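You operate a simulated robot arm through the tools that you are given. There is no shell and no other tool. Be economical: measure what you need, move in short steps, check, and stop when the job is done.

The job below is to be done with a simulated robot arm. You get a single attempt, and the scene is never put back.

## Task
Tidy up at the bare end of the counter. At the end: the grey large strainer from the worktop beside the sink is in the large basin; the white rice tub stands on top of the grey empty jar; the orange wiping pad from the worktop beside the sink is in the top drawer; whatever was shut is shut again. Leave all else as you found it, and nothing knocked over (what rides in a drawer may roll over).
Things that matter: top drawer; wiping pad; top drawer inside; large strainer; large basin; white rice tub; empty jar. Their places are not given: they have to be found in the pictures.

It is judged by the outcome, as a careful person would: the job done as asked, and still so three seconds after it is handed in. It fails if anything else is knocked over, pushed out of place, dropped, spilled or broken.

## Robot
A 7-joint arm with a two-finger parallel gripper, fixed in place. Base frame: the origin is at the foot of the arm, x ahead of it, y to its left, z up; the work surface is at about z = 0.91. Lengths are in m, angles in degrees, forces in N, time in s.
With the tool pointing down near the work surface it reaches from about 0.24 to 0.68 m from the base axis. Its first joint turns from -66.0 to 66.0 degrees. Payload 2.4 kg.
The tool frame sits at the grasp point between the pads (the TCP): z along the fingers, y along the line on which they close. The tips reach 0.03 m beyond it. The gripper opens to 0.094 m. The fingers are 0.028 m wide and 0.01 m thick; the gripper's body (0.05 by 0.096 m) begins 0.055 m behind the TCP.
Orientation is told as [roll, pitch, yaw] about the base's x, y, z axes, in that order, counted from this pose: with the fingers straight down and closing along the base's y, the tool's x points along the base's -x, its y along +y and its z along -z.

## Interface
- The arm moves only by the tool apply_moves. Its argument "motion" is text: rows parted by semicolons, each of 7 numbers parted by spaces: the closure, from 0 (fully open) to 1 (shut), then the shift along the base's x, y, z in m, then the turn, a rotation vector about the base's x, y, z in degrees. In form: hand tx ty tz wx wy wz; .... A call has 1 to 10 rows; each row is the pose to reach, as a shift and turn from the pose commanded when the call began. Rows are played at 5 a second. More than 0.05 m and 8.6 degrees between two rows, or a gripper value outside its range, and nothing of the call is played. Where a pose cannot be reached the arm comes as near as it can. A force on the tool above 40 N (or 10 N above the force at the start of the call, whichever is more), or a blocked arm, ends the call early, and 0.2 s more pass. The fingers move at their own pace (about 0.153 m/s each) and stop on an object; they squeeze with about 27 N. The grip force told is the motor's: it shows also when the fingers shut on nothing. Time passes only in rows, and 0.2 s behind the last, so rows that repeat a pose let the fingers close. The reply holds the time, the measured pose of the TCP, the force on the tool along the base axes, the opening and the grip force, in the units named above and with some noise.
- Cameras (640 x 400 px; columns grow to the right, rows downward): "scene" is fixed at [0.0442, 0.4901, 1.4338]; the picture's right is [-0.60, -0.80, 0.00], its down [-0.54, 0.41, -0.73] and it looks along [0.59, -0.44, -0.68] (base axes); focal length 214 px, centre (320, 200). "wrist" rides on the gripper at [-0.037, 0, -0.058] in the tool frame; the picture's right is [0.00, -1.00, 0.00], its down [0.97, 0.00, -0.24] and it looks along [0.24, 0.00, 0.97] (tool axes); focal length 218 px, centre (320, 200).
- capture(camera): a new picture of that camera. No time passes.
- measure_at(camera, pixels): for up to 12 pixels [column, row] of the newest picture of that camera ("zoom" is the newest enlarged one), the place [x, y, z] in the base frame of the surface seen there, good to about 0.002 m. No time passes.
- enlarge(camera, box): a new picture of the part [left, top, right, bottom] of that camera's present view, enlarged. No time passes.
- hand_in(): hands the job in; it is judged then, once.

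Work in short steps. Measure before you move; look again where a grasp or a placing could have gone wrong, and mend it. You have 80 turns and 34 pictures in all, those below and enlarged ones among them. Open the gripper and draw the arm clear of the work before you hand the job in, unless the task says otherwise; then end with one line.

The tools are called after "Emit:" as name(argument=value, ...) on one line, values as JSON. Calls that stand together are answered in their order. apply_moves: Moves the arm, as the interface text tells. Its arguments: {"type":"object","properties":{"motion":{"type":"string"}},"required":["motion"]} The other tools are called the same way: capture (camera) takes a picture; measure_at (camera, pixels) gives the place of the surface under pixels of a picture; enlarge (camera, box) takes an enlarged picture of a part of a camera's view; hand_in () hands the job in.

At the start:

```text
t: 0.0
eef_pos: [0.4223, 0.0607, 1.3103]
orientation: [-0.1, 0.0, 0.0]
contact_force: [-0.1, -0.2, -0.5]
grip_width: 0.0939
grasp_force: 0.1
```

scene: 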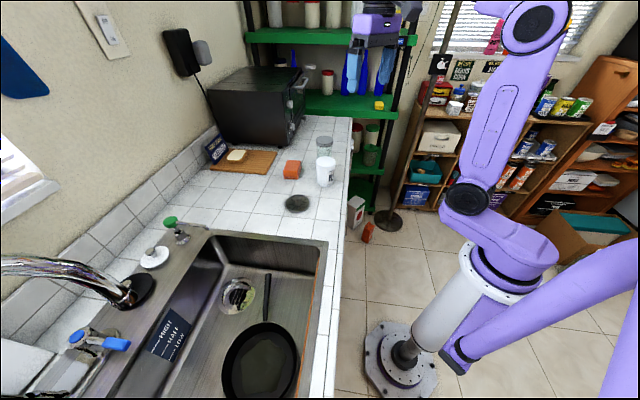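
wrist: 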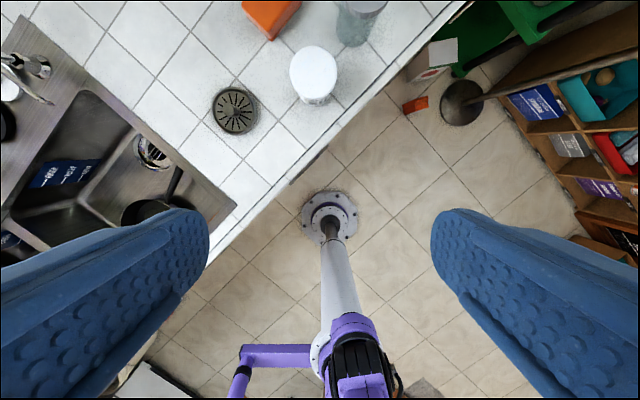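

The scene shows an orange pad near (292,169), a white tub near (326,170), a jar near (324,147), and a round dark strainer near (297,203). I'll enlarge that area and measure.

Emit:
enlarge(camera="scene", box=[200, 110, 380, 222])

Emit:
measure_at(camera="scene", pixels=[[292, 162], [297, 203], [326, 161], [324, 139], [327, 184], [240, 293], [262, 345], [345, 170], [330, 300], [345, 120], [267, 285], [300, 250]])

Emit:
enlarge(camera="wrist", box=[160, 0, 480, 200])

```text
3.56 times, centred on (290, 166) of scene
```

zoom: 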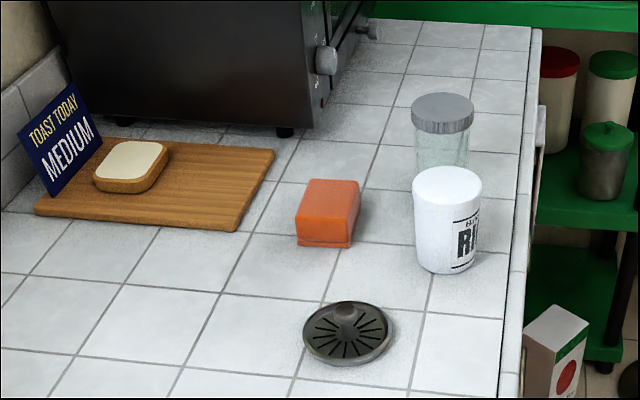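

```text
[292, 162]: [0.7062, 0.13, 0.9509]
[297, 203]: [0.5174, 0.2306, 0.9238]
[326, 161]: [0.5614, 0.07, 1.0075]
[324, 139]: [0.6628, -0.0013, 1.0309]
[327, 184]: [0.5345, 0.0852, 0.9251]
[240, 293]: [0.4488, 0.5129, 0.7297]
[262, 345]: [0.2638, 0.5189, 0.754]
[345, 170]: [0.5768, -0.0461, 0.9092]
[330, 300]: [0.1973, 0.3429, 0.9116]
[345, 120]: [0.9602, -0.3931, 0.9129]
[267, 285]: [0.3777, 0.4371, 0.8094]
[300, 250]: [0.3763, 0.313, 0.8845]
```

```text
2.00 times, centred on (320, 100) of wrist
```

zoom: 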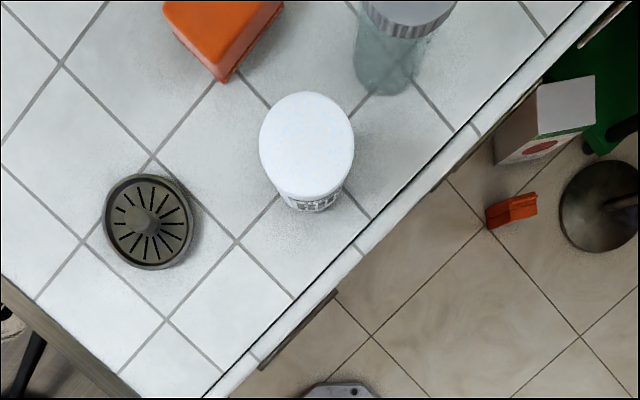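

The counter edge runs diagonally; a drawer handle shows beneath the edge at about (315,170) and another at (460,12) in the wrist view. I measure these and objects from the wrist view.

Emit:
measure_at(camera="wrist", pixels=[[327, 147], [290, 184], [310, 164], [450, 23], [465, 7], [235, 110], [313, 70], [360, 5], [270, 12], [292, 184], [300, 155], [270, 180]])

Emit:
enlarge(camera="scene", box=[300, 120, 400, 182])

```text
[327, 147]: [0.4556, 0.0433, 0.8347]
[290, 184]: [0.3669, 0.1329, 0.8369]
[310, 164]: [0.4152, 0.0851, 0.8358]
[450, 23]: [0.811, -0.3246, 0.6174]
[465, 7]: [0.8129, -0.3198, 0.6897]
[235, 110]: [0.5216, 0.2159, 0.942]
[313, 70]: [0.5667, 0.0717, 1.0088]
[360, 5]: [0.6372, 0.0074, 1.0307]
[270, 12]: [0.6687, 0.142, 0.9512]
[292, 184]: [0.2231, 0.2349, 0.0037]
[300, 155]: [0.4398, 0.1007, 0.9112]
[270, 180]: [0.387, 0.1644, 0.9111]
```

```text
6.40 times, centred on (350, 151) of scene
```

zoom: 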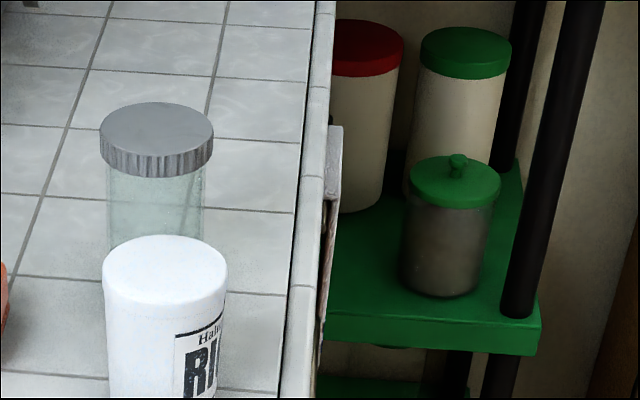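

Top-drawer handle bar runs from (0.456,0.043) to (0.367,0.133) at z≈0.836, so the drawer pulls along (-0.7,-0.7). I yaw -45° and come lower over the bar to see it.

Emit:
apply_moves(motion="0 -0.007 0 -0.035 0 0 -7.5; 0 -0.014 0 -0.07 0 0 -15; 0 -0.021 0 -0.105 0 0 -22.5; 0 -0.028 0 -0.14 0 0 -30; 0 -0.035 0 -0.175 0 0 -37.5; 0 -0.042 0 -0.21 0 0 -45; 0 -0.042 0 -0.21 0 0 -45")

Emit:
capture(camera="wrist")

```text
t: 1.6
eef_pos: [0.3807, 0.0587, 1.0974]
orientation: [0.1, 0.0, -45.2]
contact_force: [-0.3, 0.5, 0.9]
grip_width: 0.0939
grasp_force: 0.0
```

```text
28 pictures are left
```

wrist: 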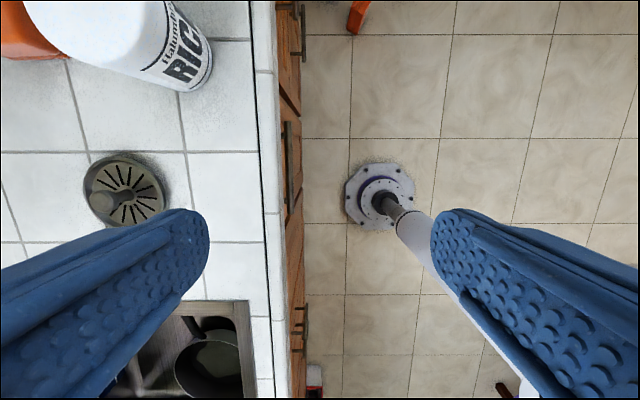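

The drawer front and its bar are now visible at column ≈288, rows 120–210. I enlarge it and measure the bar and face.

Emit:
enlarge(camera="wrist", box=[220, 90, 380, 250])

Emit:
measure_at(camera="wrist", pixels=[[288, 165], [287, 124], [288, 208], [283, 150], [281, 165], [294, 165], [276, 165], [296, 110], [293, 230], [302, 25], [304, 330], [294, 190]])

```text
2.50 times, centred on (300, 170) of wrist
```

zoom: 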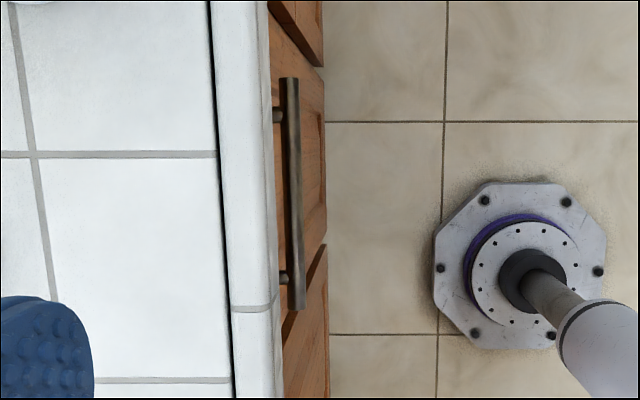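

```text
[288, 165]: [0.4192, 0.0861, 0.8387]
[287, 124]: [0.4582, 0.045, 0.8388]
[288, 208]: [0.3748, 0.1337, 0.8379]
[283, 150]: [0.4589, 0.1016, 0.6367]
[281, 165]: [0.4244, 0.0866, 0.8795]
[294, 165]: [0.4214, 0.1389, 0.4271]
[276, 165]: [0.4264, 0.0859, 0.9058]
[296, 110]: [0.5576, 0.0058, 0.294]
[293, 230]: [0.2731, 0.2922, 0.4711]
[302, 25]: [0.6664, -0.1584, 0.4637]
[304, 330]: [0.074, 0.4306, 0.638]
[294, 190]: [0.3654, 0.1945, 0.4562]
```

The counter lip (face at s=(x+y)/√2≈0.361, z≳0.87) overhangs the bar (s≈0.357, z≈0.838), so I'll later grip the bar with a tilted tool. First I look closely at the sink and the objects.

Emit:
enlarge(camera="scene", box=[30, 200, 350, 400])

Emit:
measure_at(camera="scene", pixels=[[215, 255], [212, 300], [170, 390], [250, 260], [290, 275], [280, 300], [190, 300], [165, 345], [317, 290], [300, 245], [230, 390], [265, 310]])

```text
2.00 times, centred on (190, 300) of scene
```

zoom: 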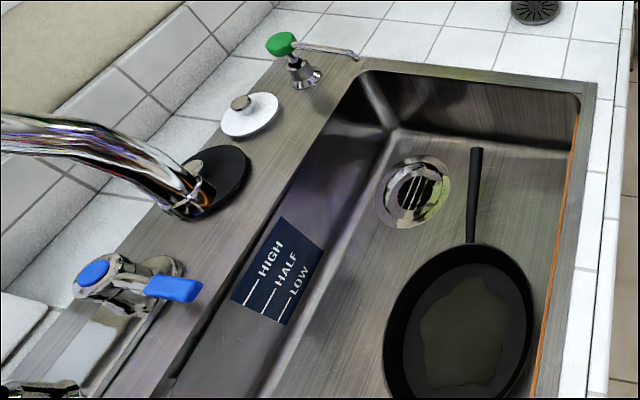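

```text
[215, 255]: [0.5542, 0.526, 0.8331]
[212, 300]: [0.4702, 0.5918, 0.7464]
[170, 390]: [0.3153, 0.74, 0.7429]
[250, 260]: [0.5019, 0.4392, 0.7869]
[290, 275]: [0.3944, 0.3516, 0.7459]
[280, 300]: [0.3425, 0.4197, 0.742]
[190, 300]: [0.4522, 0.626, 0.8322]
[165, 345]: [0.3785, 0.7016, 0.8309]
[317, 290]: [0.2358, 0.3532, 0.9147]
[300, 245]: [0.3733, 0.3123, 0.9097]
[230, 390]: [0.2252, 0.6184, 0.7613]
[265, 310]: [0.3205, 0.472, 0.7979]
```

The basin with the pan has open floor between the pan handle (≈(0.378,0.437)) and the front wall, around (0.33,0.37). I move above the strainer for a close look at it, the tub and the basin.

Emit:
apply_moves(motion="0 0.02 0.02 0.03 0 0 0; 0 0.045 0.05 0.06 0 0 0; 0 0.07 0.08 0.08 0 0 0; 0 0.09 0.11 0.1 0 0 0; 0 0.1 0.14 0.1 0 0 0; 0 0.1 0.14 0.1 0 0 0")

Emit:
capture(camera="wrist")

```text
t: 3.0
eef_pos: [0.4818, 0.2003, 1.2018]
orientation: [0.0, -0.1, -44.9]
contact_force: [0.1, 0.2, 0.0]
grip_width: 0.0939
grasp_force: 0.0
```

```text
25 pictures are left
```

wrist: 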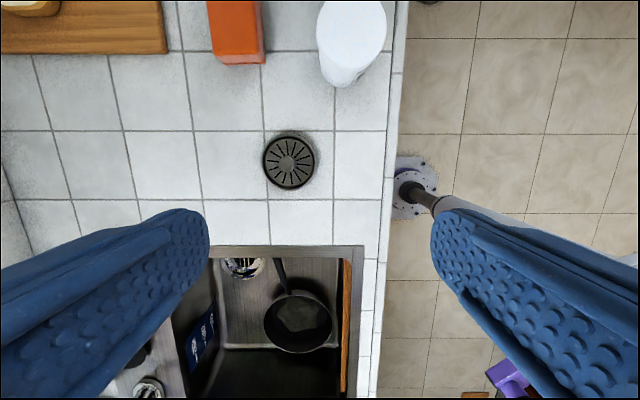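

The basin appears to have an edge at row ≈347, perhaps a divider; I enlarge the sink and measure around it.

Emit:
enlarge(camera="wrist", box=[160, 230, 400, 400])

Emit:
measure_at(camera="wrist", pixels=[[240, 335], [240, 347], [240, 360], [240, 390], [320, 340], [330, 270], [315, 275], [345, 270], [320, 258], [340, 310], [310, 260], [347, 345]])

Emit:
measure_at(camera="wrist", pixels=[[290, 163], [264, 163], [314, 163], [289, 138], [289, 188], [278, 163], [236, 30], [213, 60], [263, 62], [350, 25], [290, 152], [275, 280]])

```text
2.35 times, centred on (280, 315) of wrist
```

zoom: 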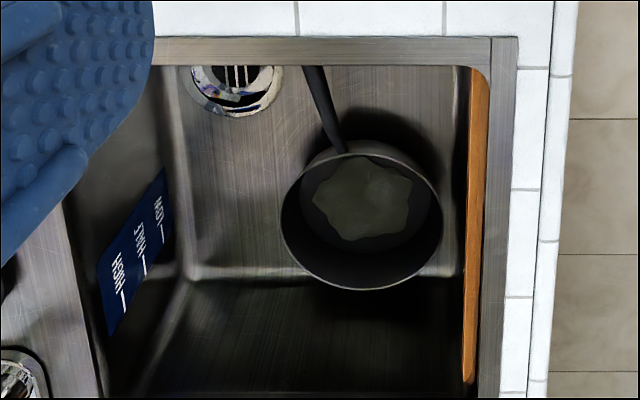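

```text
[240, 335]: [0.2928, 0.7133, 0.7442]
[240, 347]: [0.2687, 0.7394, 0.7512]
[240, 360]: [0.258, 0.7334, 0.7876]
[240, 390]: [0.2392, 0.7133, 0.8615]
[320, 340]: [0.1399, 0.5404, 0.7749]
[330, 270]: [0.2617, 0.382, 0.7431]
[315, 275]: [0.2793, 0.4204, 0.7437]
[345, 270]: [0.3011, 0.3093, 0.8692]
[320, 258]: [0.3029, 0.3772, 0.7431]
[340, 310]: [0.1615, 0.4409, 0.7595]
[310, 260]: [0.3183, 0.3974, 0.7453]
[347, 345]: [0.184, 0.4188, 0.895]
```

```text
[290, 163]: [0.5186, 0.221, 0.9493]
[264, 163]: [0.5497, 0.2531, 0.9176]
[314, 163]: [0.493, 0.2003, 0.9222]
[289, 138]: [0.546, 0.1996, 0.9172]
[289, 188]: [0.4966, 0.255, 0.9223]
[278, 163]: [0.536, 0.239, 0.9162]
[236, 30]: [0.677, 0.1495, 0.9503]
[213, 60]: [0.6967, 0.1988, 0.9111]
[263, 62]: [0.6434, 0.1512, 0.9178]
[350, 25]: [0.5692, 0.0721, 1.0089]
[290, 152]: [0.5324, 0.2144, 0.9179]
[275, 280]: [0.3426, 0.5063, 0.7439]
```

Basin floor z≈0.744 is open around (0.32,0.39). I enlarge the strainer to locate its knob precisely.

Emit:
enlarge(camera="wrist", box=[250, 138, 330, 188])

Emit:
measure_at(camera="zoom", pixels=[[250, 200], [300, 170], [340, 200], [300, 240], [270, 170], [360, 200], [300, 290], [330, 260], [110, 200], [505, 200], [310, 20], [310, 385]])

```text
8.00 times, centred on (290, 163) of wrist
```

zoom: 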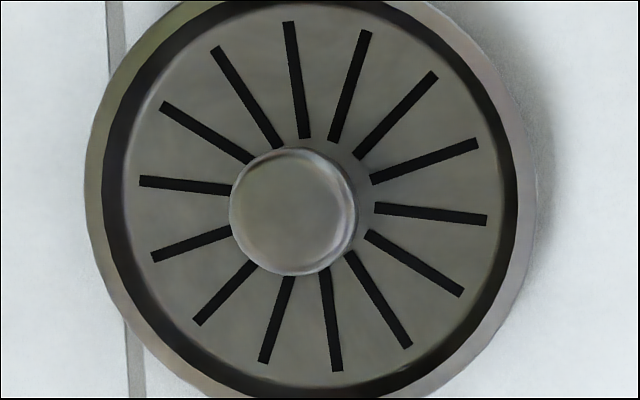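

```text
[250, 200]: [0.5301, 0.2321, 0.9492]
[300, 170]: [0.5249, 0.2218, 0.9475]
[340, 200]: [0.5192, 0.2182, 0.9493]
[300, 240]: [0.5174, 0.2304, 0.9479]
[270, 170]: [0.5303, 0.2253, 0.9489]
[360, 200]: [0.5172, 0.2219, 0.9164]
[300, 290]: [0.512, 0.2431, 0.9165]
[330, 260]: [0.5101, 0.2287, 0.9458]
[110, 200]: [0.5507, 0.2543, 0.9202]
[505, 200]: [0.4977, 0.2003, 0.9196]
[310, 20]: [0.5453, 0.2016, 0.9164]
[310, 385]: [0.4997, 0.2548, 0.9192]
```

Knob centre ≈(0.523,0.2265), top 0.949, plate 0.917. I descend over it half-open to TCP z≈0.953 and close.

Emit:
apply_moves(motion="0.5 0.02 0.013 -0.04 0 0 0; 0.5 0.042 0.026 -0.085 0 0 0; 0.5 0.042 0.026 -0.13 0 0 0; 0.5 0.042 0.026 -0.175 0 0 0; 0.5 0.042 0.026 -0.215 0 0 0; 0.5 0.042 0.026 -0.235 0 0 0; 0.5 0.042 0.026 -0.248 0 0 0; 1 0.042 0.026 -0.248 0 0 0; 1 0.042 0.026 -0.248 0 0 0; 1 0.042 0.026 -0.248 0 0 0")

```text
refused: row 2 steps farther than a row can; nothing moved
```

The second row was too long; I retry with smaller steps.

Emit:
apply_moves(motion="0.5 0.02 0.013 -0.04 0 0 0; 0.5 0.04 0.025 -0.08 0 0 0; 0.5 0.042 0.026 -0.128 0 0 0; 0.5 0.042 0.026 -0.175 0 0 0; 0.5 0.042 0.026 -0.215 0 0 0; 0.5 0.042 0.026 -0.235 0 0 0; 0.5 0.042 0.026 -0.248 0 0 0; 1 0.042 0.026 -0.248 0 0 0; 1 0.042 0.026 -0.248 0 0 0; 1 0.042 0.026 -0.248 0 0 0")

```text
t: 5.2
eef_pos: [0.5221, 0.2266, 0.9523]
orientation: [0.0, 0.0, -45.1]
contact_force: [0.6, -0.3, -0.4]
grip_width: 0.0213
grasp_force: 26.6
```

Gripped at 21 mm. I lift 0.1 m and carry it over the basin to (0.326,0.388).

Emit:
apply_moves(motion="1 0 0 0.04 0 0 0; 1 0 0 0.085 0 0 0; 1 -0.025 0.02 0.11 0 0 0; 1 -0.06 0.05 0.11 0 0 0; 1 -0.095 0.08 0.11 0 0 0; 1 -0.13 0.11 0.11 0 0 0; 1 -0.165 0.14 0.11 0 0 0; 1 -0.196 0.161 0.11 0 0 0; 1 -0.196 0.161 0.11 0 0 0")

Emit:
capture(camera="wrist")

Emit:
capture(camera="scene")

```text
t: 7.2
eef_pos: [0.3262, 0.3866, 1.0605]
orientation: [-0.1, 0.0, -44.9]
contact_force: [-0.8, 0.3, -0.7]
grip_width: 0.0216
grasp_force: 26.8
```

```text
22 pictures are left
```

wrist: 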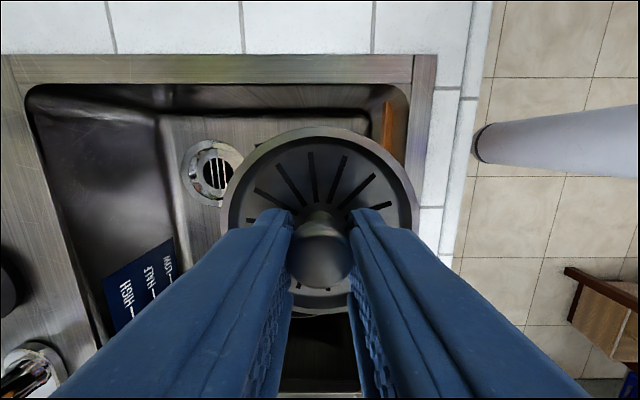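

```text
21 pictures are left
```

scene: 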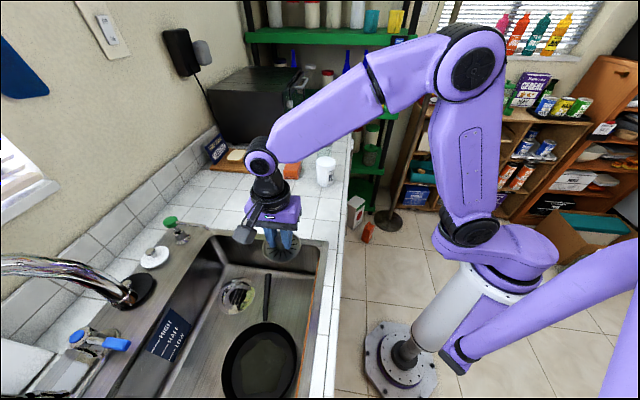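

The strainer is held level and sits over the open floor. I lower it to near the floor (TCP ≈0.792).

Emit:
apply_moves(motion="1 0 0 -0.045 0 0 0; 1 0 0 -0.09 0 0 0; 1 0 0 -0.13 0 0 0; 1 0 0 -0.17 0 0 0; 1 0 0 -0.205 0 0 0; 1 0 0 -0.235 0 0 0; 1 0 0 -0.255 0 0 0; 1 0 0 -0.268 0 0 0; 1 0 0 -0.268 0 0 0")

Emit:
capture(camera="scene")

```text
t: 9.2
eef_pos: [0.3259, 0.3868, 0.7919]
orientation: [0.0, 0.0, -44.8]
contact_force: [0.1, -0.9, -0.7]
grip_width: 0.0215
grasp_force: 27.0
```

```text
20 pictures are left
```

scene: 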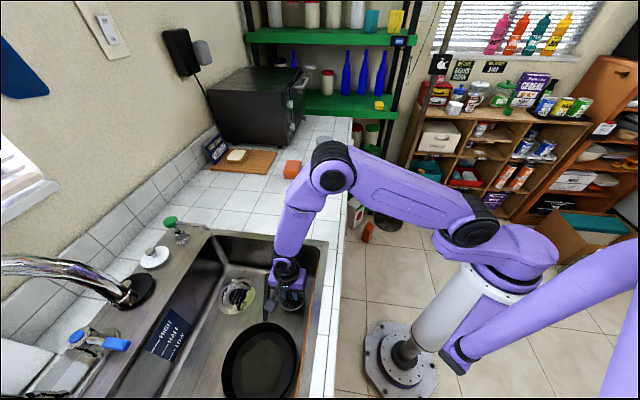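

No contact yet. I lower the last millimetres, open slightly, and rise.

Emit:
apply_moves(motion="1 0 0 -0.004 0 0 0; 1 0 0 -0.007 0 0 0; 0.55 0 0 -0.007 0 0 0; 0.55 0 0 -0.007 0 0 0")

Emit:
apply_moves(motion="0.55 0 0 0.04 0 0 0; 0.55 0 0 0.085 0 0 0; 0.55 0 0 0.13 0 0 0; 0.55 0 0 0.175 0 0 0; 0.4 0 0 0.22 0 0 0; 0.2 0 0 0.265 0 0 0; 0 0.03 -0.03 0.29 0 0 0; 0 0.06 -0.06 0.31 0 0 0; 0 0.09 -0.09 0.33 0 0 0; 0 0.11 -0.12 0.34 0 0 0")

Emit:
capture(camera="wrist")

Emit:
capture(camera="scene")

```text
t: 10.2
eef_pos: [0.3253, 0.3887, 0.7868]
orientation: [0.0, 0.1, -45.0]
contact_force: [0.3, 0.0, 0.8]
grip_width: 0.0423
grasp_force: 0.0
```

```text
t: 12.4
eef_pos: [0.4361, 0.2684, 1.1268]
orientation: [-0.2, 0.0, -44.9]
contact_force: [-0.2, 0.1, 0.0]
grip_width: 0.0939
grasp_force: 0.0
```

```text
19 pictures are left
```

wrist: 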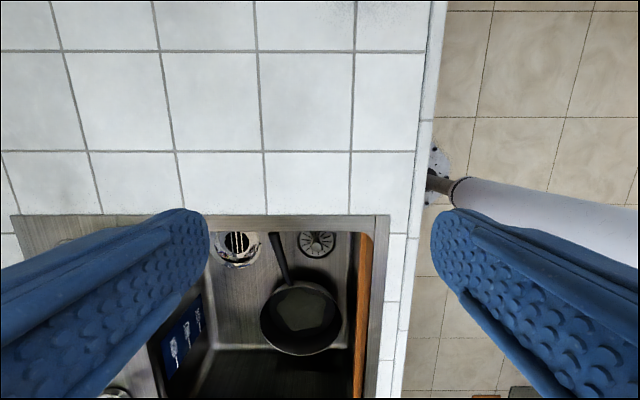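

```text
18 pictures are left
```

scene: 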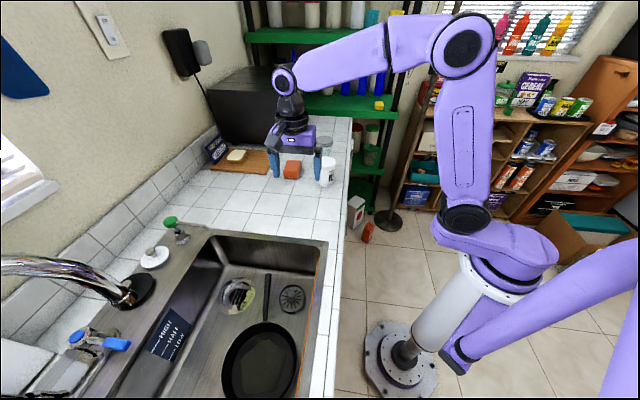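

The strainer stands in the basin at (291,298). Next I move above the tub and jar to measure them.

Emit:
apply_moves(motion="0 0.02 -0.035 0.02 0 0 0; 0 0.04 -0.07 0.05 0 0 0; 0 0.06 -0.105 0.08 0 0 0; 0 0.08 -0.14 0.1 0 0 0; 0 0.1 -0.17 0.12 0 0 0; 0 0.1 -0.17 0.12 0 0 0")

Emit:
enlarge(camera="wrist", box=[160, 0, 480, 200])

```text
refused: row 2 steps farther than a row can; nothing moved
```

```text
2.00 times, centred on (320, 100) of wrist
```

zoom: 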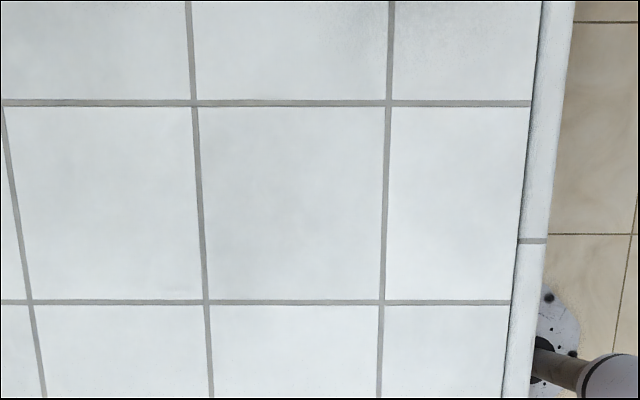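

Steps were slightly too long; I repeat with smaller ones before taking a picture.

Emit:
apply_moves(motion="0 0.015 -0.025 0.025 0 0 0; 0 0.03 -0.05 0.05 0 0 0; 0 0.045 -0.075 0.075 0 0 0; 0 0.06 -0.1 0.095 0 0 0; 0 0.075 -0.13 0.11 0 0 0; 0 0.09 -0.155 0.12 0 0 0; 0 0.1 -0.17 0.12 0 0 0; 0 0.1 -0.17 0.12 0 0 0")

Emit:
enlarge(camera="wrist", box=[160, 0, 480, 200])

```text
t: 14.2
eef_pos: [0.5366, 0.0985, 1.2476]
orientation: [0.0, 0.0, -45.1]
contact_force: [-0.1, 0.4, -0.3]
grip_width: 0.0942
grasp_force: 0.0
```

```text
2.00 times, centred on (320, 100) of wrist
```

zoom: 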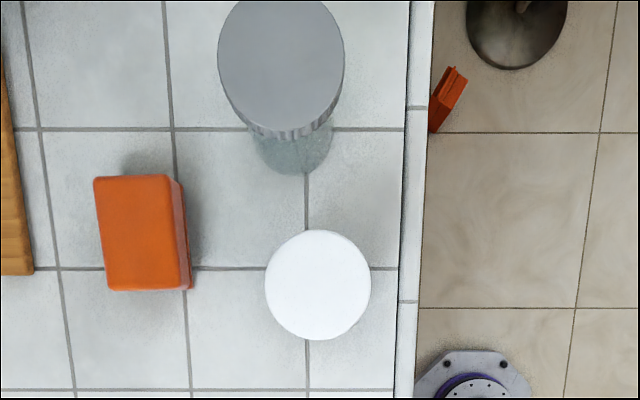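

The tub, jar and pad are clear here; I measure their edges in the zoom.

Emit:
measure_at(camera="zoom", pixels=[[270, 284], [366, 284], [318, 235], [318, 334], [224, 60], [339, 60], [281, 10], [281, 115], [100, 185], [168, 183], [110, 282], [178, 282]])

Emit:
measure_at(camera="zoom", pixels=[[188, 285], [180, 186], [318, 284], [281, 60], [292, 160], [281, 128]])

```text
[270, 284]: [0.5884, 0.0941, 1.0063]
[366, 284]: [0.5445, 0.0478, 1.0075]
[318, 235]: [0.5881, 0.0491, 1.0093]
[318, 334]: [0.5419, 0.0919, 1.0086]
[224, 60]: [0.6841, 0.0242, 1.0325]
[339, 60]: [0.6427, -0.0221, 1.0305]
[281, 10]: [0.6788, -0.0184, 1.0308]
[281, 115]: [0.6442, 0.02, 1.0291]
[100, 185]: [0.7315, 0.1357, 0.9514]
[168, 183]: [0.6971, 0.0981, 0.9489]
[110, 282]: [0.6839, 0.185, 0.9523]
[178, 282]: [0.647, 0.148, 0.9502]
```

```text
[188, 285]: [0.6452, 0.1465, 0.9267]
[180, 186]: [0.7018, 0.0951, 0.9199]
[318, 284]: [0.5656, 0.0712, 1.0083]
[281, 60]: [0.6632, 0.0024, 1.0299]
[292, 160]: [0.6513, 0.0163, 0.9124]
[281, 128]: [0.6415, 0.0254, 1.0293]
```

Tub centre ≈(0.566,0.071), z 0.911–1.008, ⌀≈66 mm; jar centre ≈(0.662,0.002), top 1.031. I descend over the tub open, to TCP z≈0.97, and close.

Emit:
apply_moves(motion="0 0.0297 -0.0267 0 0 0 0; 0 0.0297 -0.0267 -0.045 0 0 0; 0 0.0297 -0.0267 -0.09 0 0 0; 0 0.0297 -0.0267 -0.135 0 0 0; 0 0.0297 -0.0267 -0.175 0 0 0; 0 0.0297 -0.0267 -0.215 0 0 0; 0 0.0297 -0.0267 -0.25 0 0 0; 0 0.0297 -0.0267 -0.277 0 0 0; 0 0.0297 -0.0267 -0.277 0 0 0")

Emit:
apply_moves(motion="0.2 0 0 0 0 0 0; 1 0 0 0 0 0 0; 1 0 0 0 0 0 0; 1 0 0 0 0 0 0")

```text
t: 16.2
eef_pos: [0.5648, 0.0703, 0.9684]
orientation: [0.0, 0.0, -44.9]
contact_force: [-0.1, -0.1, -0.5]
grip_width: 0.094
grasp_force: 0.2
```

```text
t: 17.2
eef_pos: [0.5655, 0.0706, 0.9692]
orientation: [0.0, 0.1, -45.1]
contact_force: [0.0, 0.9, -0.2]
grip_width: 0.0717
grasp_force: 26.5
```

Tub gripped (72 mm). I lift it 0.16 m and move over the jar.

Emit:
apply_moves(motion="1 0 0 0.04 0 0 0; 1 0 0 0.085 0 0 0; 1 0 0 0.13 0 0 0; 1 0 0 0.16 0 0 0; 1 0.03 -0.022 0.16 0 0 0; 1 0.06 -0.044 0.16 0 0 0; 1 0.085 -0.06 0.16 0 0 0; 1 0.0965 -0.069 0.16 0 0 0; 1 0.0965 -0.069 0.16 0 0 0")

Emit:
enlarge(camera="scene", box=[260, 70, 400, 158])

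Emit:
capture(camera="wrist")

```text
t: 19.2
eef_pos: [0.6556, 0.0029, 1.1274]
orientation: [-0.1, 0.1, -44.9]
contact_force: [-0.6, 0.0, -2.3]
grip_width: 0.0719
grasp_force: 26.7
out of reach, approached as far as the arm can: row 8, 9
```

```text
4.55 times, centred on (330, 114) of scene
```

zoom: 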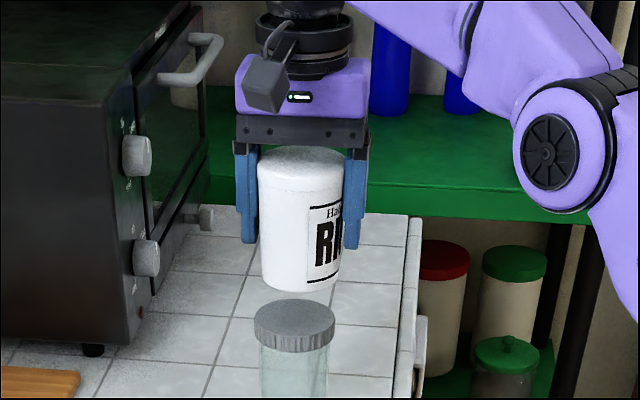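

```text
14 pictures are left
```

wrist: 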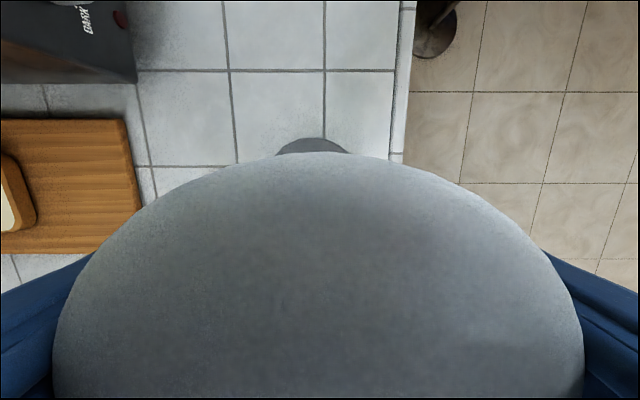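

The tub is over the jar, about 6 mm short in x at this height; lowering should gain reach. I lower most of the way and check the pose.

Emit:
apply_moves(motion="1 0 0 -0.012 0 0 0; 1 0 0 -0.024 0 0 0; 1 0 0 -0.034 0 0 0; 1 0 0 -0.034 0 0 0")

Emit:
enlarge(camera="scene", box=[280, 100, 380, 162])

```text
t: 20.2
eef_pos: [0.655, 0.0023, 1.0931]
orientation: [0.0, 0.0, -44.8]
contact_force: [-0.5, 0.7, -1.7]
grip_width: 0.0717
grasp_force: 26.6
```

```text
6.40 times, centred on (330, 131) of scene
```

zoom: 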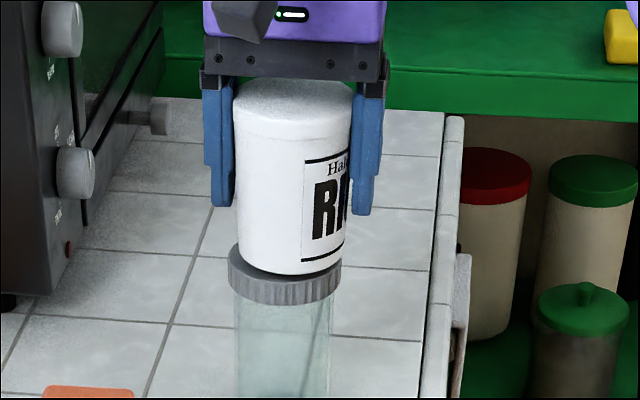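

The tub sits slightly right of the jar's centre, as the pose says (x 0.655 vs 0.662). I shift +7 mm in x and lower the last few mm.

Emit:
apply_moves(motion="1 0.004 0 0 0 0 0; 1 0.007 0 0 0 0 0; 1 0.007 0 -0.002 0 0 0; 1 0.007 0 -0.004 0 0 0; 1 0.007 0 -0.004 0 0 0")

```text
t: 21.4
eef_pos: [0.6629, 0.0001, 1.0882]
orientation: [0.0, 0.0, -45.0]
contact_force: [-1.0, 0.5, -1.2]
grip_width: 0.0719
grasp_force: 27.5
```

Expected contact is about TCP 1.089; I nudge down 1 mm at a time looking for force.

Emit:
apply_moves(motion="1 0 0 -0.001 0 0 0; 1 0 0 -0.001 0 0 0")

Emit:
enlarge(camera="scene", box=[280, 100, 380, 162])

```text
t: 22.0
eef_pos: [0.6627, 0.0011, 1.0873]
orientation: [0.0, 0.1, -45.0]
contact_force: [-0.2, 0.3, -2.0]
grip_width: 0.072
grasp_force: 27.0
```

```text
6.40 times, centred on (330, 131) of scene
```

zoom: 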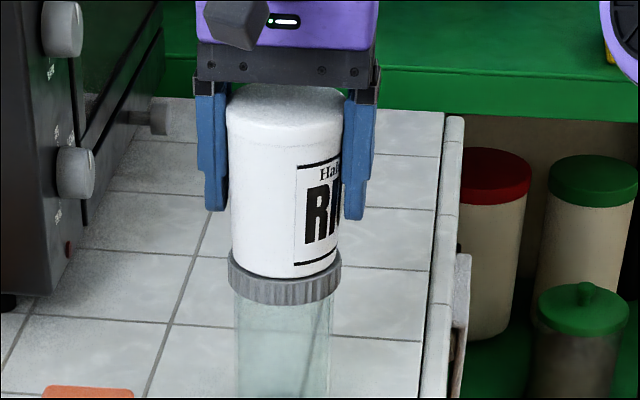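

Centred; weight still on the gripper (-2 N). I lower up to 2 mm more.

Emit:
apply_moves(motion="1 0 0 -0.001 0 0 0; 1 0 0 -0.002 0 0 0; 1 0 0 -0.002 0 0 0")

```text
t: 22.8
eef_pos: [0.6619, 0.0015, 1.0889]
orientation: [0.2, -0.2, -45.0]
contact_force: [0.8, -0.8, 17.3]
grip_width: 0.0716
grasp_force: 27.5
```

Contact (17 N). I ease up 1.5 mm and open slowly, then rise.

Emit:
apply_moves(motion="1 0 0 0.0015 0 0 0; 1 0 0 0.0015 0 0 0; 0.15 0 0 0.0015 0 0 0; 0 0 0 0.0015 0 0 0; 0 0 0 0.0015 0 0 0")

Emit:
apply_moves(motion="0 0 0 0.02 0 0 0; 0 0 0 0.05 0 0 0; 0 0 0 0.08 0 0 0; 0 0 0 0.1 0 0 0; 0 -0.04 0.01 0.11 0 0 0; 0 -0.08 0.03 0.11 0 0 0; 0 -0.11 0.055 0.11 0 0 0; 0 -0.13 0.09 0.11 0 0 0")

Emit:
capture(camera="scene")

```text
t: 24.0
eef_pos: [0.662, 0.002, 1.0876]
orientation: [0.0, 0.0, -44.9]
contact_force: [0.2, -0.3, -0.4]
grip_width: 0.0937
grasp_force: 0.1
```

```text
t: 25.8
eef_pos: [0.5315, 0.0911, 1.1976]
orientation: [0.1, -0.1, -45.1]
contact_force: [0.6, 0.4, 0.1]
grip_width: 0.094
grasp_force: 0.0
out of reach, approached as far as the arm can: row 2, 3, 4
```

```text
11 pictures are left
```

scene: 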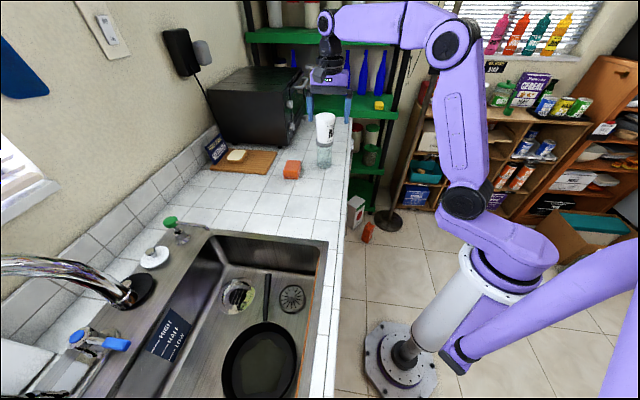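

The tub stands on the jar. Now the drawer: I move back to (0.373,0.046,1.05) while tilting 50° so the fingers point in under the lip, fingers partly closed (~30 mm).

Emit:
apply_moves(motion="0.68 -0.0226 -0.0064 -0.02 5.05 -5.05 0; 0.68 -0.0452 -0.0128 -0.04 10.1 -10.1 0; 0.68 -0.0678 -0.0192 -0.06 15.15 -15.15 0; 0.68 -0.0904 -0.0256 -0.08 20.2 -20.2 0; 0.68 -0.113 -0.032 -0.1 25.25 -25.25 0; 0.68 -0.1356 -0.0384 -0.12 30.3 -30.3 0; 0.68 -0.159 -0.045 -0.148 35.35 -35.35 0; 0.68 -0.159 -0.045 -0.148 35.35 -35.35 0")

```text
t: 27.6
eef_pos: [0.3821, 0.0305, 1.0496]
orientation: [49.9, 0.0, -47.8]
contact_force: [-3.2, 8.7, -0.7]
grip_width: 0.0299
grasp_force: 0.1
out of reach, approached as far as the arm can: row 6
```

The pose lags and a force of ~9 N is reported; I look before going on.

Emit:
apply_moves(motion="0.68 0 0 0 0 0 0; 0.68 0 0 0 0 0 0")

Emit:
capture(camera="scene")

```text
t: 28.2
eef_pos: [0.3747, 0.0468, 1.0487]
orientation: [50.0, 0.0, -45.0]
contact_force: [-0.3, 0.3, -0.8]
grip_width: 0.0302
grasp_force: 0.2
```

```text
10 pictures are left
```

scene: 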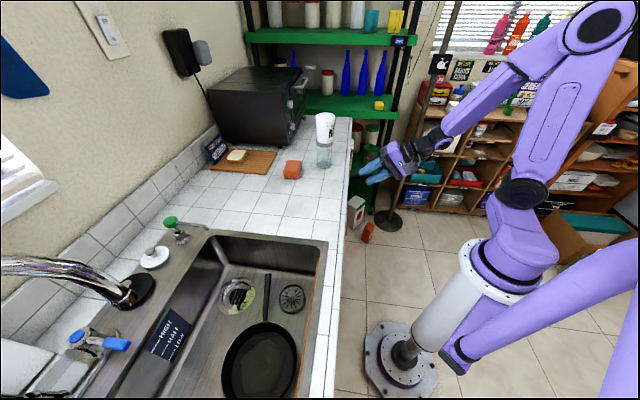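

It was a transient swing; the pose is now as wanted and clear. I lower to the stand-off in front of the bar (z≈0.883).

Emit:
apply_moves(motion="0.68 -0.001 0 -0.03 0 0 0; 0.68 -0.002 0 -0.06 0 0 0; 0.68 -0.002 0 -0.09 0 0 0; 0.68 -0.002 0 -0.12 0 0 0; 0.68 -0.002 0 -0.145 0 0 0; 0.68 -0.002 0 -0.166 0 0 0; 0.68 -0.002 0 -0.166 0 0 0")

Emit:
capture(camera="wrist")

```text
t: 29.8
eef_pos: [0.3705, 0.0465, 0.8822]
orientation: [50.0, -0.1, -45.0]
contact_force: [0.2, -0.1, -0.4]
grip_width: 0.0301
grasp_force: 0.0
```

```text
9 pictures are left
```

wrist: 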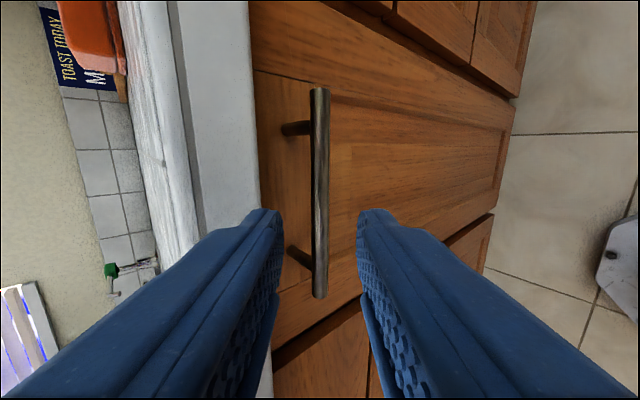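

The bar (320,90–297) lies between the fingers. I measure bar, posts, lip bottom and drawer face.

Emit:
measure_at(camera="wrist", pixels=[[320, 100], [320, 190], [320, 285], [290, 128], [296, 254], [300, 190], [252, 150], [247, 190], [255, 190], [265, 190], [313, 190], [327, 190]])

```text
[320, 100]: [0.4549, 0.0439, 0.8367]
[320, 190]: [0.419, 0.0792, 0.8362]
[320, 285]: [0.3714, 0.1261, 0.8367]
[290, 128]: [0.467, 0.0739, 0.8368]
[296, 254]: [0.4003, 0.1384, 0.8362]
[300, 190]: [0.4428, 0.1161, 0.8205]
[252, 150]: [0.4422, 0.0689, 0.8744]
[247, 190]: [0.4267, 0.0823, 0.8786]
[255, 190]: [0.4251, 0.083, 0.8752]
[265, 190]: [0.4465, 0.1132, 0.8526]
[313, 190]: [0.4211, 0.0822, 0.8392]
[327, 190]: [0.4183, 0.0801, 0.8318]
```

Bar centre is s≈0.356, z≈0.833, well lined up; lip bottom 0.8745 clears the upper finger by ~1 cm. I advance 66 mm along the fingers and close.

Emit:
apply_moves(motion="0.68 0.012 0.012 -0.0135 0 0 0; 0.68 0.0245 0.0245 -0.0275 0 0 0; 0.68 0.0365 0.0365 -0.0412 0 0 0; 0.68 0.0365 0.0365 -0.0412 0 0 0; 1 0.0365 0.0365 -0.0412 0 0 0; 1 0.0365 0.0365 -0.0412 0 0 0; 1 0.0365 0.0365 -0.0412 0 0 0")

```text
t: 31.4
eef_pos: [0.4068, 0.0828, 0.8391]
orientation: [49.5, 0.0, -45.0]
contact_force: [2.7, -3.1, -33.7]
grip_width: 0.011
grasp_force: 44.7
```

Bar gripped (11 mm), but with -34 N in z; I lower 2 mm (and slightly out) to relax it.

Emit:
apply_moves(motion="1 0 0 -0.001 0 0 0; 1 -0.0005 -0.0005 -0.002 0 0 0; 1 -0.0005 -0.0005 -0.002 0 0 0")

```text
t: 32.2
eef_pos: [0.4061, 0.083, 0.841]
orientation: [50.0, 0.0, -45.0]
contact_force: [-3.0, -7.8, -5.5]
grip_width: 0.0113
grasp_force: 45.0
```

Relaxed. I pull the drawer out about 0.12 m along (-0.7,-0.7).

Emit:
apply_moves(motion="1 -0.008 -0.008 0 0 0 0; 1 -0.018 -0.018 0 0 0 0; 1 -0.03 -0.03 0 0 0 0; 1 -0.042 -0.042 0 0 0 0; 1 -0.054 -0.054 0 0 0 0; 1 -0.066 -0.066 0 0 0 0; 1 -0.078 -0.078 0 0 0 0; 1 -0.085 -0.085 0 0 0 0; 1 -0.085 -0.085 0 0 0 0")

```text
t: 34.2
eef_pos: [0.3225, -0.0018, 0.84]
orientation: [50.0, -0.1, -45.0]
contact_force: [2.0, -4.7, -11.6]
grip_width: 0.011
grasp_force: 44.9
```

Drawer follows smoothly. I pull another 0.07 m.

Emit:
apply_moves(motion="1 -0.01 -0.01 0 0 0 0; 1 -0.02 -0.02 0 0 0 0; 1 -0.03 -0.03 0 0 0 0; 1 -0.04 -0.04 0 0 0 0; 1 -0.05 -0.05 0 0 0 0; 1 -0.05 -0.05 0 0 0 0")

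Emit:
capture(camera="scene")

```text
t: 34.8
eef_pos: [0.3149, -0.0118, 0.8396]
orientation: [51.2, 0.4, -44.5]
contact_force: [-4.8, 4.7, 4.8]
grip_width: 0.0116
grasp_force: 44.8
out of reach, approached as far as the arm can: row 2, 3
stopped in row 3: the force on the tool passed its limit (the readings are from after the stop); the commanded pose is now the measured one
```

```text
8 pictures are left
```

scene: 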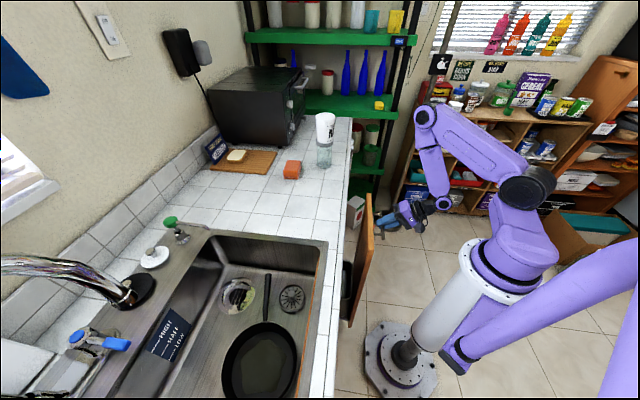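

Reach limit stopped the pull with the drawer ~0.125 m open. I loosen the grip and rotate the tool upright about the bar, so I can regrip vertically and pull further.

Emit:
apply_moves(motion="0.66 0 0 0 0 0 0; 0.66 0 0 0 0 0 0; 0.66 0.001 0.001 0.001 -5.17 5.17 0; 0.66 0.002 0.002 0.002 -10.34 10.34 0; 0.66 0.003 0.003 0.003 -15.5 15.5 0; 0.66 0.004 0.004 0.0035 -20.7 20.7 0; 0.66 0.005 0.005 0.004 -25.9 25.9 0; 0.66 0.006 0.006 0.0045 -31 31 0; 0.66 0.0072 0.0072 0.005 -36.2 36.2 0; 0.66 0.0072 0.0072 0.005 -36.2 36.2 0")

```text
t: 37.0
eef_pos: [0.3232, -0.0065, 0.8455]
orientation: [-0.3, 0.5, -45.0]
contact_force: [1.0, 0.0, -0.1]
grip_width: 0.032
grasp_force: 0.0
```

Upright with no contact. I close on the bar.

Emit:
apply_moves(motion="1 0 0 0 0 0 0; 1 0 0 0 0 0 0; 1 0 0 0 0 0 0")

```text
t: 37.8
eef_pos: [0.3219, -0.0065, 0.8449]
orientation: [-0.1, 0.5, -45.0]
contact_force: [0.7, 2.2, 2.1]
grip_width: 0.011
grasp_force: 44.2
```

Gripped. I pull another ~0.085 m.

Emit:
apply_moves(motion="1 -0.008 -0.008 0 0 0 0; 1 -0.018 -0.018 0 0 0 0; 1 -0.03 -0.03 0 0 0 0; 1 -0.042 -0.042 0 0 0 0; 1 -0.052 -0.052 0 0 0 0; 1 -0.06 -0.06 0 0 0 0; 1 -0.06 -0.06 0 0 0 0")

```text
t: 39.4
eef_pos: [0.266, -0.0643, 0.8511]
orientation: [-0.9, 2.3, -45.0]
contact_force: [10.8, -5.2, -20.2]
grip_width: 0.0112
grasp_force: 44.8
out of reach, approached as far as the arm can: row 5, 6, 7
```

Drawer open ~0.21 m, arm at its inner limit. I open the fingers and rise, moving slightly inward.

Emit:
apply_moves(motion="0.66 0 0 0 0 0 0; 0.66 0 0 0 0 0 0; 0.66 0 0 0.03 0 0 0; 0.66 0.005 0.005 0.07 0 0 0; 0.66 0.02 0.02 0.11 0 0 0; 0.4 0.045 0.045 0.14 0 0 0; 0.2 0.075 0.07 0.16 0 0 0; 0 0.1 0.095 0.18 0 0 0; 0 0.12 0.12 0.21 0 0 0; 0 0.12 0.12 0.21 0 0 0")

Emit:
capture(camera="wrist")

```text
t: 41.6
eef_pos: [0.3715, 0.0338, 1.0083]
orientation: [-1.1, -10.1, -47.0]
contact_force: [0.5, 0.5, -0.5]
grip_width: 0.094
grasp_force: 0.1
out of reach, approached as far as the arm can: row 4, 5, 6, 7, 8, 9, 10
```

```text
7 pictures are left
```

wrist: 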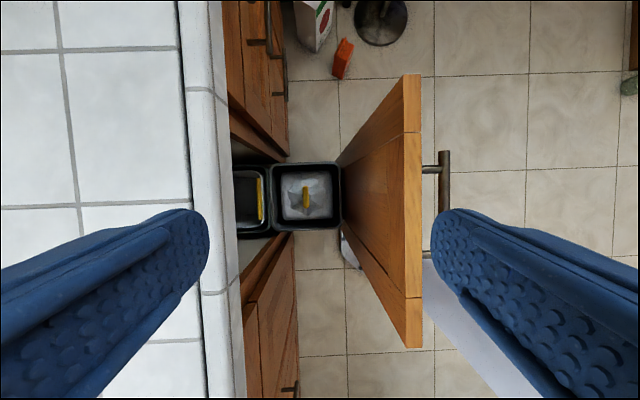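

What opened shows bins inside at (250,200) and (305,195) with a tall front — possibly a pull-out bin rather than the top drawer. I measure and enlarge the neighbouring fronts.

Emit:
enlarge(camera="wrist", box=[210, 0, 450, 150])

Emit:
measure_at(camera="wrist", pixels=[[305, 195], [280, 170], [250, 195], [268, 20], [276, 50], [285, 85], [245, 100], [245, 145], [350, 165], [412, 210], [408, 340], [265, 310]])

Emit:
measure_at(camera="wrist", pixels=[[336, 165], [341, 225], [290, 386], [232, 30], [250, 160], [322, 225], [250, 250], [290, 250], [410, 80], [403, 100], [272, 235], [345, 200]])

```text
2.67 times, centred on (330, 75) of wrist
```

zoom: 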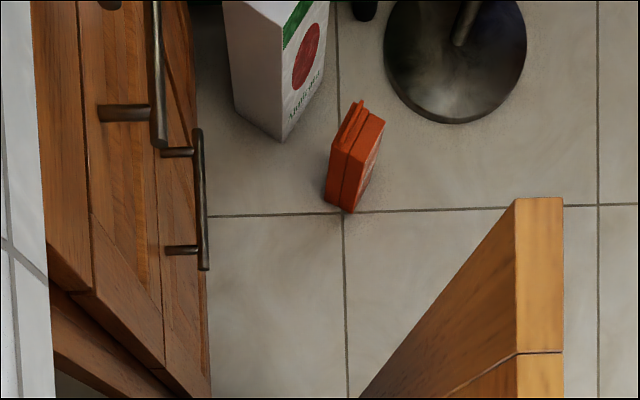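

```text
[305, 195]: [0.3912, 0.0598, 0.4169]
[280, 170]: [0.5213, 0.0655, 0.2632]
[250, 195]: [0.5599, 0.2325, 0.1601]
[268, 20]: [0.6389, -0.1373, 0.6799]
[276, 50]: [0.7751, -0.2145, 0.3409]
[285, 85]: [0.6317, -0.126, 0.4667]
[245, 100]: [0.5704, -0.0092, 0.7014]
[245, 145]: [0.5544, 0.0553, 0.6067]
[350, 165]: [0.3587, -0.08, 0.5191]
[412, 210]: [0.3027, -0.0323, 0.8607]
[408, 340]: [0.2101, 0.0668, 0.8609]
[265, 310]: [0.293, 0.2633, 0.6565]
```

```text
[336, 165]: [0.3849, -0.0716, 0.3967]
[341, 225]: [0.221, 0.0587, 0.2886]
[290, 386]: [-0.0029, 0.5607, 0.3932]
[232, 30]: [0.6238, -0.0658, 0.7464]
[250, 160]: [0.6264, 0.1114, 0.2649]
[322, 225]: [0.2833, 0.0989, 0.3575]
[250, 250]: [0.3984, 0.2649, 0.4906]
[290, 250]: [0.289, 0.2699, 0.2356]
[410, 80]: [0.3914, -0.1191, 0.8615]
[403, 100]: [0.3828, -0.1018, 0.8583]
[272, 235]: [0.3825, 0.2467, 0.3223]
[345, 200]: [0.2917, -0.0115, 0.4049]
```

This is a pull-out waste bin, not the drawer asked for; it must be shut again. Other fronts lie further right (bars at z≈0.68 and 0.467 near x 0.64). I measure in the last scene picture along the counter front to find the top drawer.

Emit:
measure_at(camera="scene", pixels=[[352, 128], [352, 135], [352, 142], [353, 148], [351, 155], [351, 165], [349, 180], [354, 125], [346, 262], [350, 270], [354, 132], [348, 200]])

Emit:
measure_at(camera="wrist", pixels=[[266, 5], [269, 40], [269, 50], [257, 42], [272, 60], [287, 60], [287, 95], [252, 2], [236, 60], [225, 20], [228, 60], [243, 20]])

```text
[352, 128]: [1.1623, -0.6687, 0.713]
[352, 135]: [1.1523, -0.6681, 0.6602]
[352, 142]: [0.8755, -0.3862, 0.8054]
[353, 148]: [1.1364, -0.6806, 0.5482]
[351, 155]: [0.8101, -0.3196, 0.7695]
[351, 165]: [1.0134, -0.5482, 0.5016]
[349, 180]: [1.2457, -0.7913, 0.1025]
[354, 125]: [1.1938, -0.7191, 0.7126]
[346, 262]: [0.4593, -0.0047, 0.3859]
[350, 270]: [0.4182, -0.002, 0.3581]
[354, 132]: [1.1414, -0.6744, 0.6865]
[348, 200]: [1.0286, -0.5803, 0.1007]
```

```text
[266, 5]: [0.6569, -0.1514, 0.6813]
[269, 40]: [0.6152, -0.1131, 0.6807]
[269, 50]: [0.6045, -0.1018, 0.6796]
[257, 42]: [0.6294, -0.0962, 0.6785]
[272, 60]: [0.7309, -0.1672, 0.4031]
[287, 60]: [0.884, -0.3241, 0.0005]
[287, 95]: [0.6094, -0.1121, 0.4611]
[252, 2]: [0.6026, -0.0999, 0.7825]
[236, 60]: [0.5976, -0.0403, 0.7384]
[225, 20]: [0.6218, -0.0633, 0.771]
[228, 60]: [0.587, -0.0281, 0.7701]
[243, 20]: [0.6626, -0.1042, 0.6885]
```

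A third bar shows at (252,2): (0.603,-0.100,0.7825), above bars at z 0.68 and 0.46 — that is the top of a drawer stack, starting at l≈0.50. First I shut the bin: recover an upright pose above its bar.

Emit:
apply_moves(motion="0 0 0 0 0 0 0; 0 0 0 0.02 0 0 0; 0 0 0 0.02 0 0 0")

```text
t: 42.4
eef_pos: [0.3698, 0.0334, 1.0285]
orientation: [-1.1, -10.3, -46.9]
contact_force: [0.5, 0.0, 0.2]
grip_width: 0.0942
grasp_force: 0.0
```

The commanded pose was reset with a 10° pitch error; I correct the orientation to upright.

Emit:
apply_moves(motion="0.4 0.01 0.005 0.01 4.1 3.1 1; 0.66 0.015 0.01 0.02 8.2 6.3 2; 0.66 0.015 0.01 0.02 8.2 6.3 2")

```text
t: 43.2
eef_pos: [0.3736, 0.0471, 1.0324]
orientation: [0.2, -10.9, -44.4]
contact_force: [0.2, -0.2, -0.3]
grip_width: 0.0318
grasp_force: 0.0
out of reach, approached as far as the arm can: row 1, 2, 3
```

The arm is in another branch here; lower and closer it was fine. I go back over the bin's bar at (0.268,-0.060,0.90), restoring the upright orientation on the way.

Emit:
apply_moves(motion="0.66 -0.0176 -0.0178 -0.015 0 0 0; 0.66 -0.0352 -0.0356 -0.035 0 0 0; 0.66 -0.0528 -0.0534 -0.057 0 0 0; 0.66 -0.0704 -0.0712 -0.08 2.6 2.6 0; 0.66 -0.088 -0.089 -0.105 5.2 5.2 0; 0.66 -0.1056 -0.107 -0.132 7.8 7.7 0; 0.66 -0.1056 -0.107 -0.132 7.8 7.7 0")

```text
t: 44.8
eef_pos: [0.2736, -0.0564, 0.8907]
orientation: [1.0, -1.1, -44.4]
contact_force: [0.5, -0.4, 0.3]
grip_width: 0.0323
grasp_force: 0.0
out of reach, approached as far as the arm can: row 6, 7
```

Nearly upright. I centre on the bar (s≈0.143), descend to z≈0.850 and close.

Emit:
apply_moves(motion="0.66 -0.0078 -0.0078 -0.005 0 0 0; 0.66 -0.0078 -0.0078 -0.02 0 0 0; 0.66 -0.0078 -0.0078 -0.04 0 0 0; 0.66 -0.0078 -0.0078 -0.04 0 0 0; 1 -0.0078 -0.0078 -0.04 0 0 0; 1 -0.0078 -0.0078 -0.04 0 0 0; 1 -0.0078 -0.0078 -0.04 0 0 0")

```text
t: 46.4
eef_pos: [0.2614, -0.0647, 0.8648]
orientation: [-0.2, 1.4, -44.4]
contact_force: [5.0, -5.8, 25.2]
grip_width: 0.0087
grasp_force: 42.5
out of reach, approached as far as the arm can: row 1, 3, 4
```

The fingers only caught the bar's top (z 0.865, 25 N up). I open, ask for a lower height with a small inward shift, and regrip.

Emit:
apply_moves(motion="0.66 0 0 0 0 0 0; 0.66 0 0 0 0 0 0; 0.66 0.003 0.003 -0.008 0 0 0; 0.66 0.006 0.006 -0.016 0 0 0; 0.66 0.006 0.006 -0.018 0 0 0; 0.66 0.006 0.006 -0.018 0 0 0")

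```text
t: 47.8
eef_pos: [0.2696, -0.0599, 0.849]
orientation: [-0.6, 2.1, -44.5]
contact_force: [-0.7, 0.7, 0.4]
grip_width: 0.0323
grasp_force: 0.0
out of reach, approached as far as the arm can: row 3, 4, 5, 6
```

Now z=0.849 without contact; I close on the bar and then push in about 0.1 m.

Emit:
apply_moves(motion="1 0 0 0 0 0 0; 1 0 0 0 0 0 0; 1 0 0 0 0 0 0; 1 0.01 0.01 -0.002 0 0 0; 1 0.022 0.022 -0.004 0 0 0; 1 0.034 0.034 -0.004 0 0 0; 1 0.046 0.046 -0.004 0 0 0; 1 0.058 0.058 -0.004 0 0 0; 1 0.068 0.068 -0.004 0 0 0; 1 0.068 0.068 -0.004 0 0 0")

```text
t: 50.0
eef_pos: [0.3367, 0.006, 0.8398]
orientation: [0.4, 0.2, -44.8]
contact_force: [28.1, -26.2, -8.7]
grip_width: 0.0117
grasp_force: 45.3
out of reach, approached as far as the arm can: row 4
```

The bin is half in (bar s≈0.242) with some sideways strain. I loosen and rotate the tool back to 50° tilt about the bar.

Emit:
apply_moves(motion="0.66 0 0 0 0 0 0; 0.66 0 0 0.003 0 0 0; 0.66 -0.001 -0.001 0.003 5.05 -5.05 0; 0.66 -0.002 -0.002 0.003 10.1 -10.1 0; 0.66 -0.003 -0.003 0.003 15.15 -15.15 0; 0.66 -0.004 -0.004 0.002 20.2 -20.2 0; 0.66 -0.005 -0.005 0.002 25.25 -25.25 0; 0.66 -0.006 -0.006 0.001 30.3 -30.3 0; 0.66 -0.0067 -0.0067 0 35.35 -35.35 0; 0.66 -0.0067 -0.0067 0 35.35 -35.35 0")

```text
t: 52.2
eef_pos: [0.328, 0.0011, 0.8404]
orientation: [50.5, -0.4, -44.6]
contact_force: [-0.5, -0.4, 0.2]
grip_width: 0.032
grasp_force: 0.2
out of reach, approached as far as the arm can: row 4
```

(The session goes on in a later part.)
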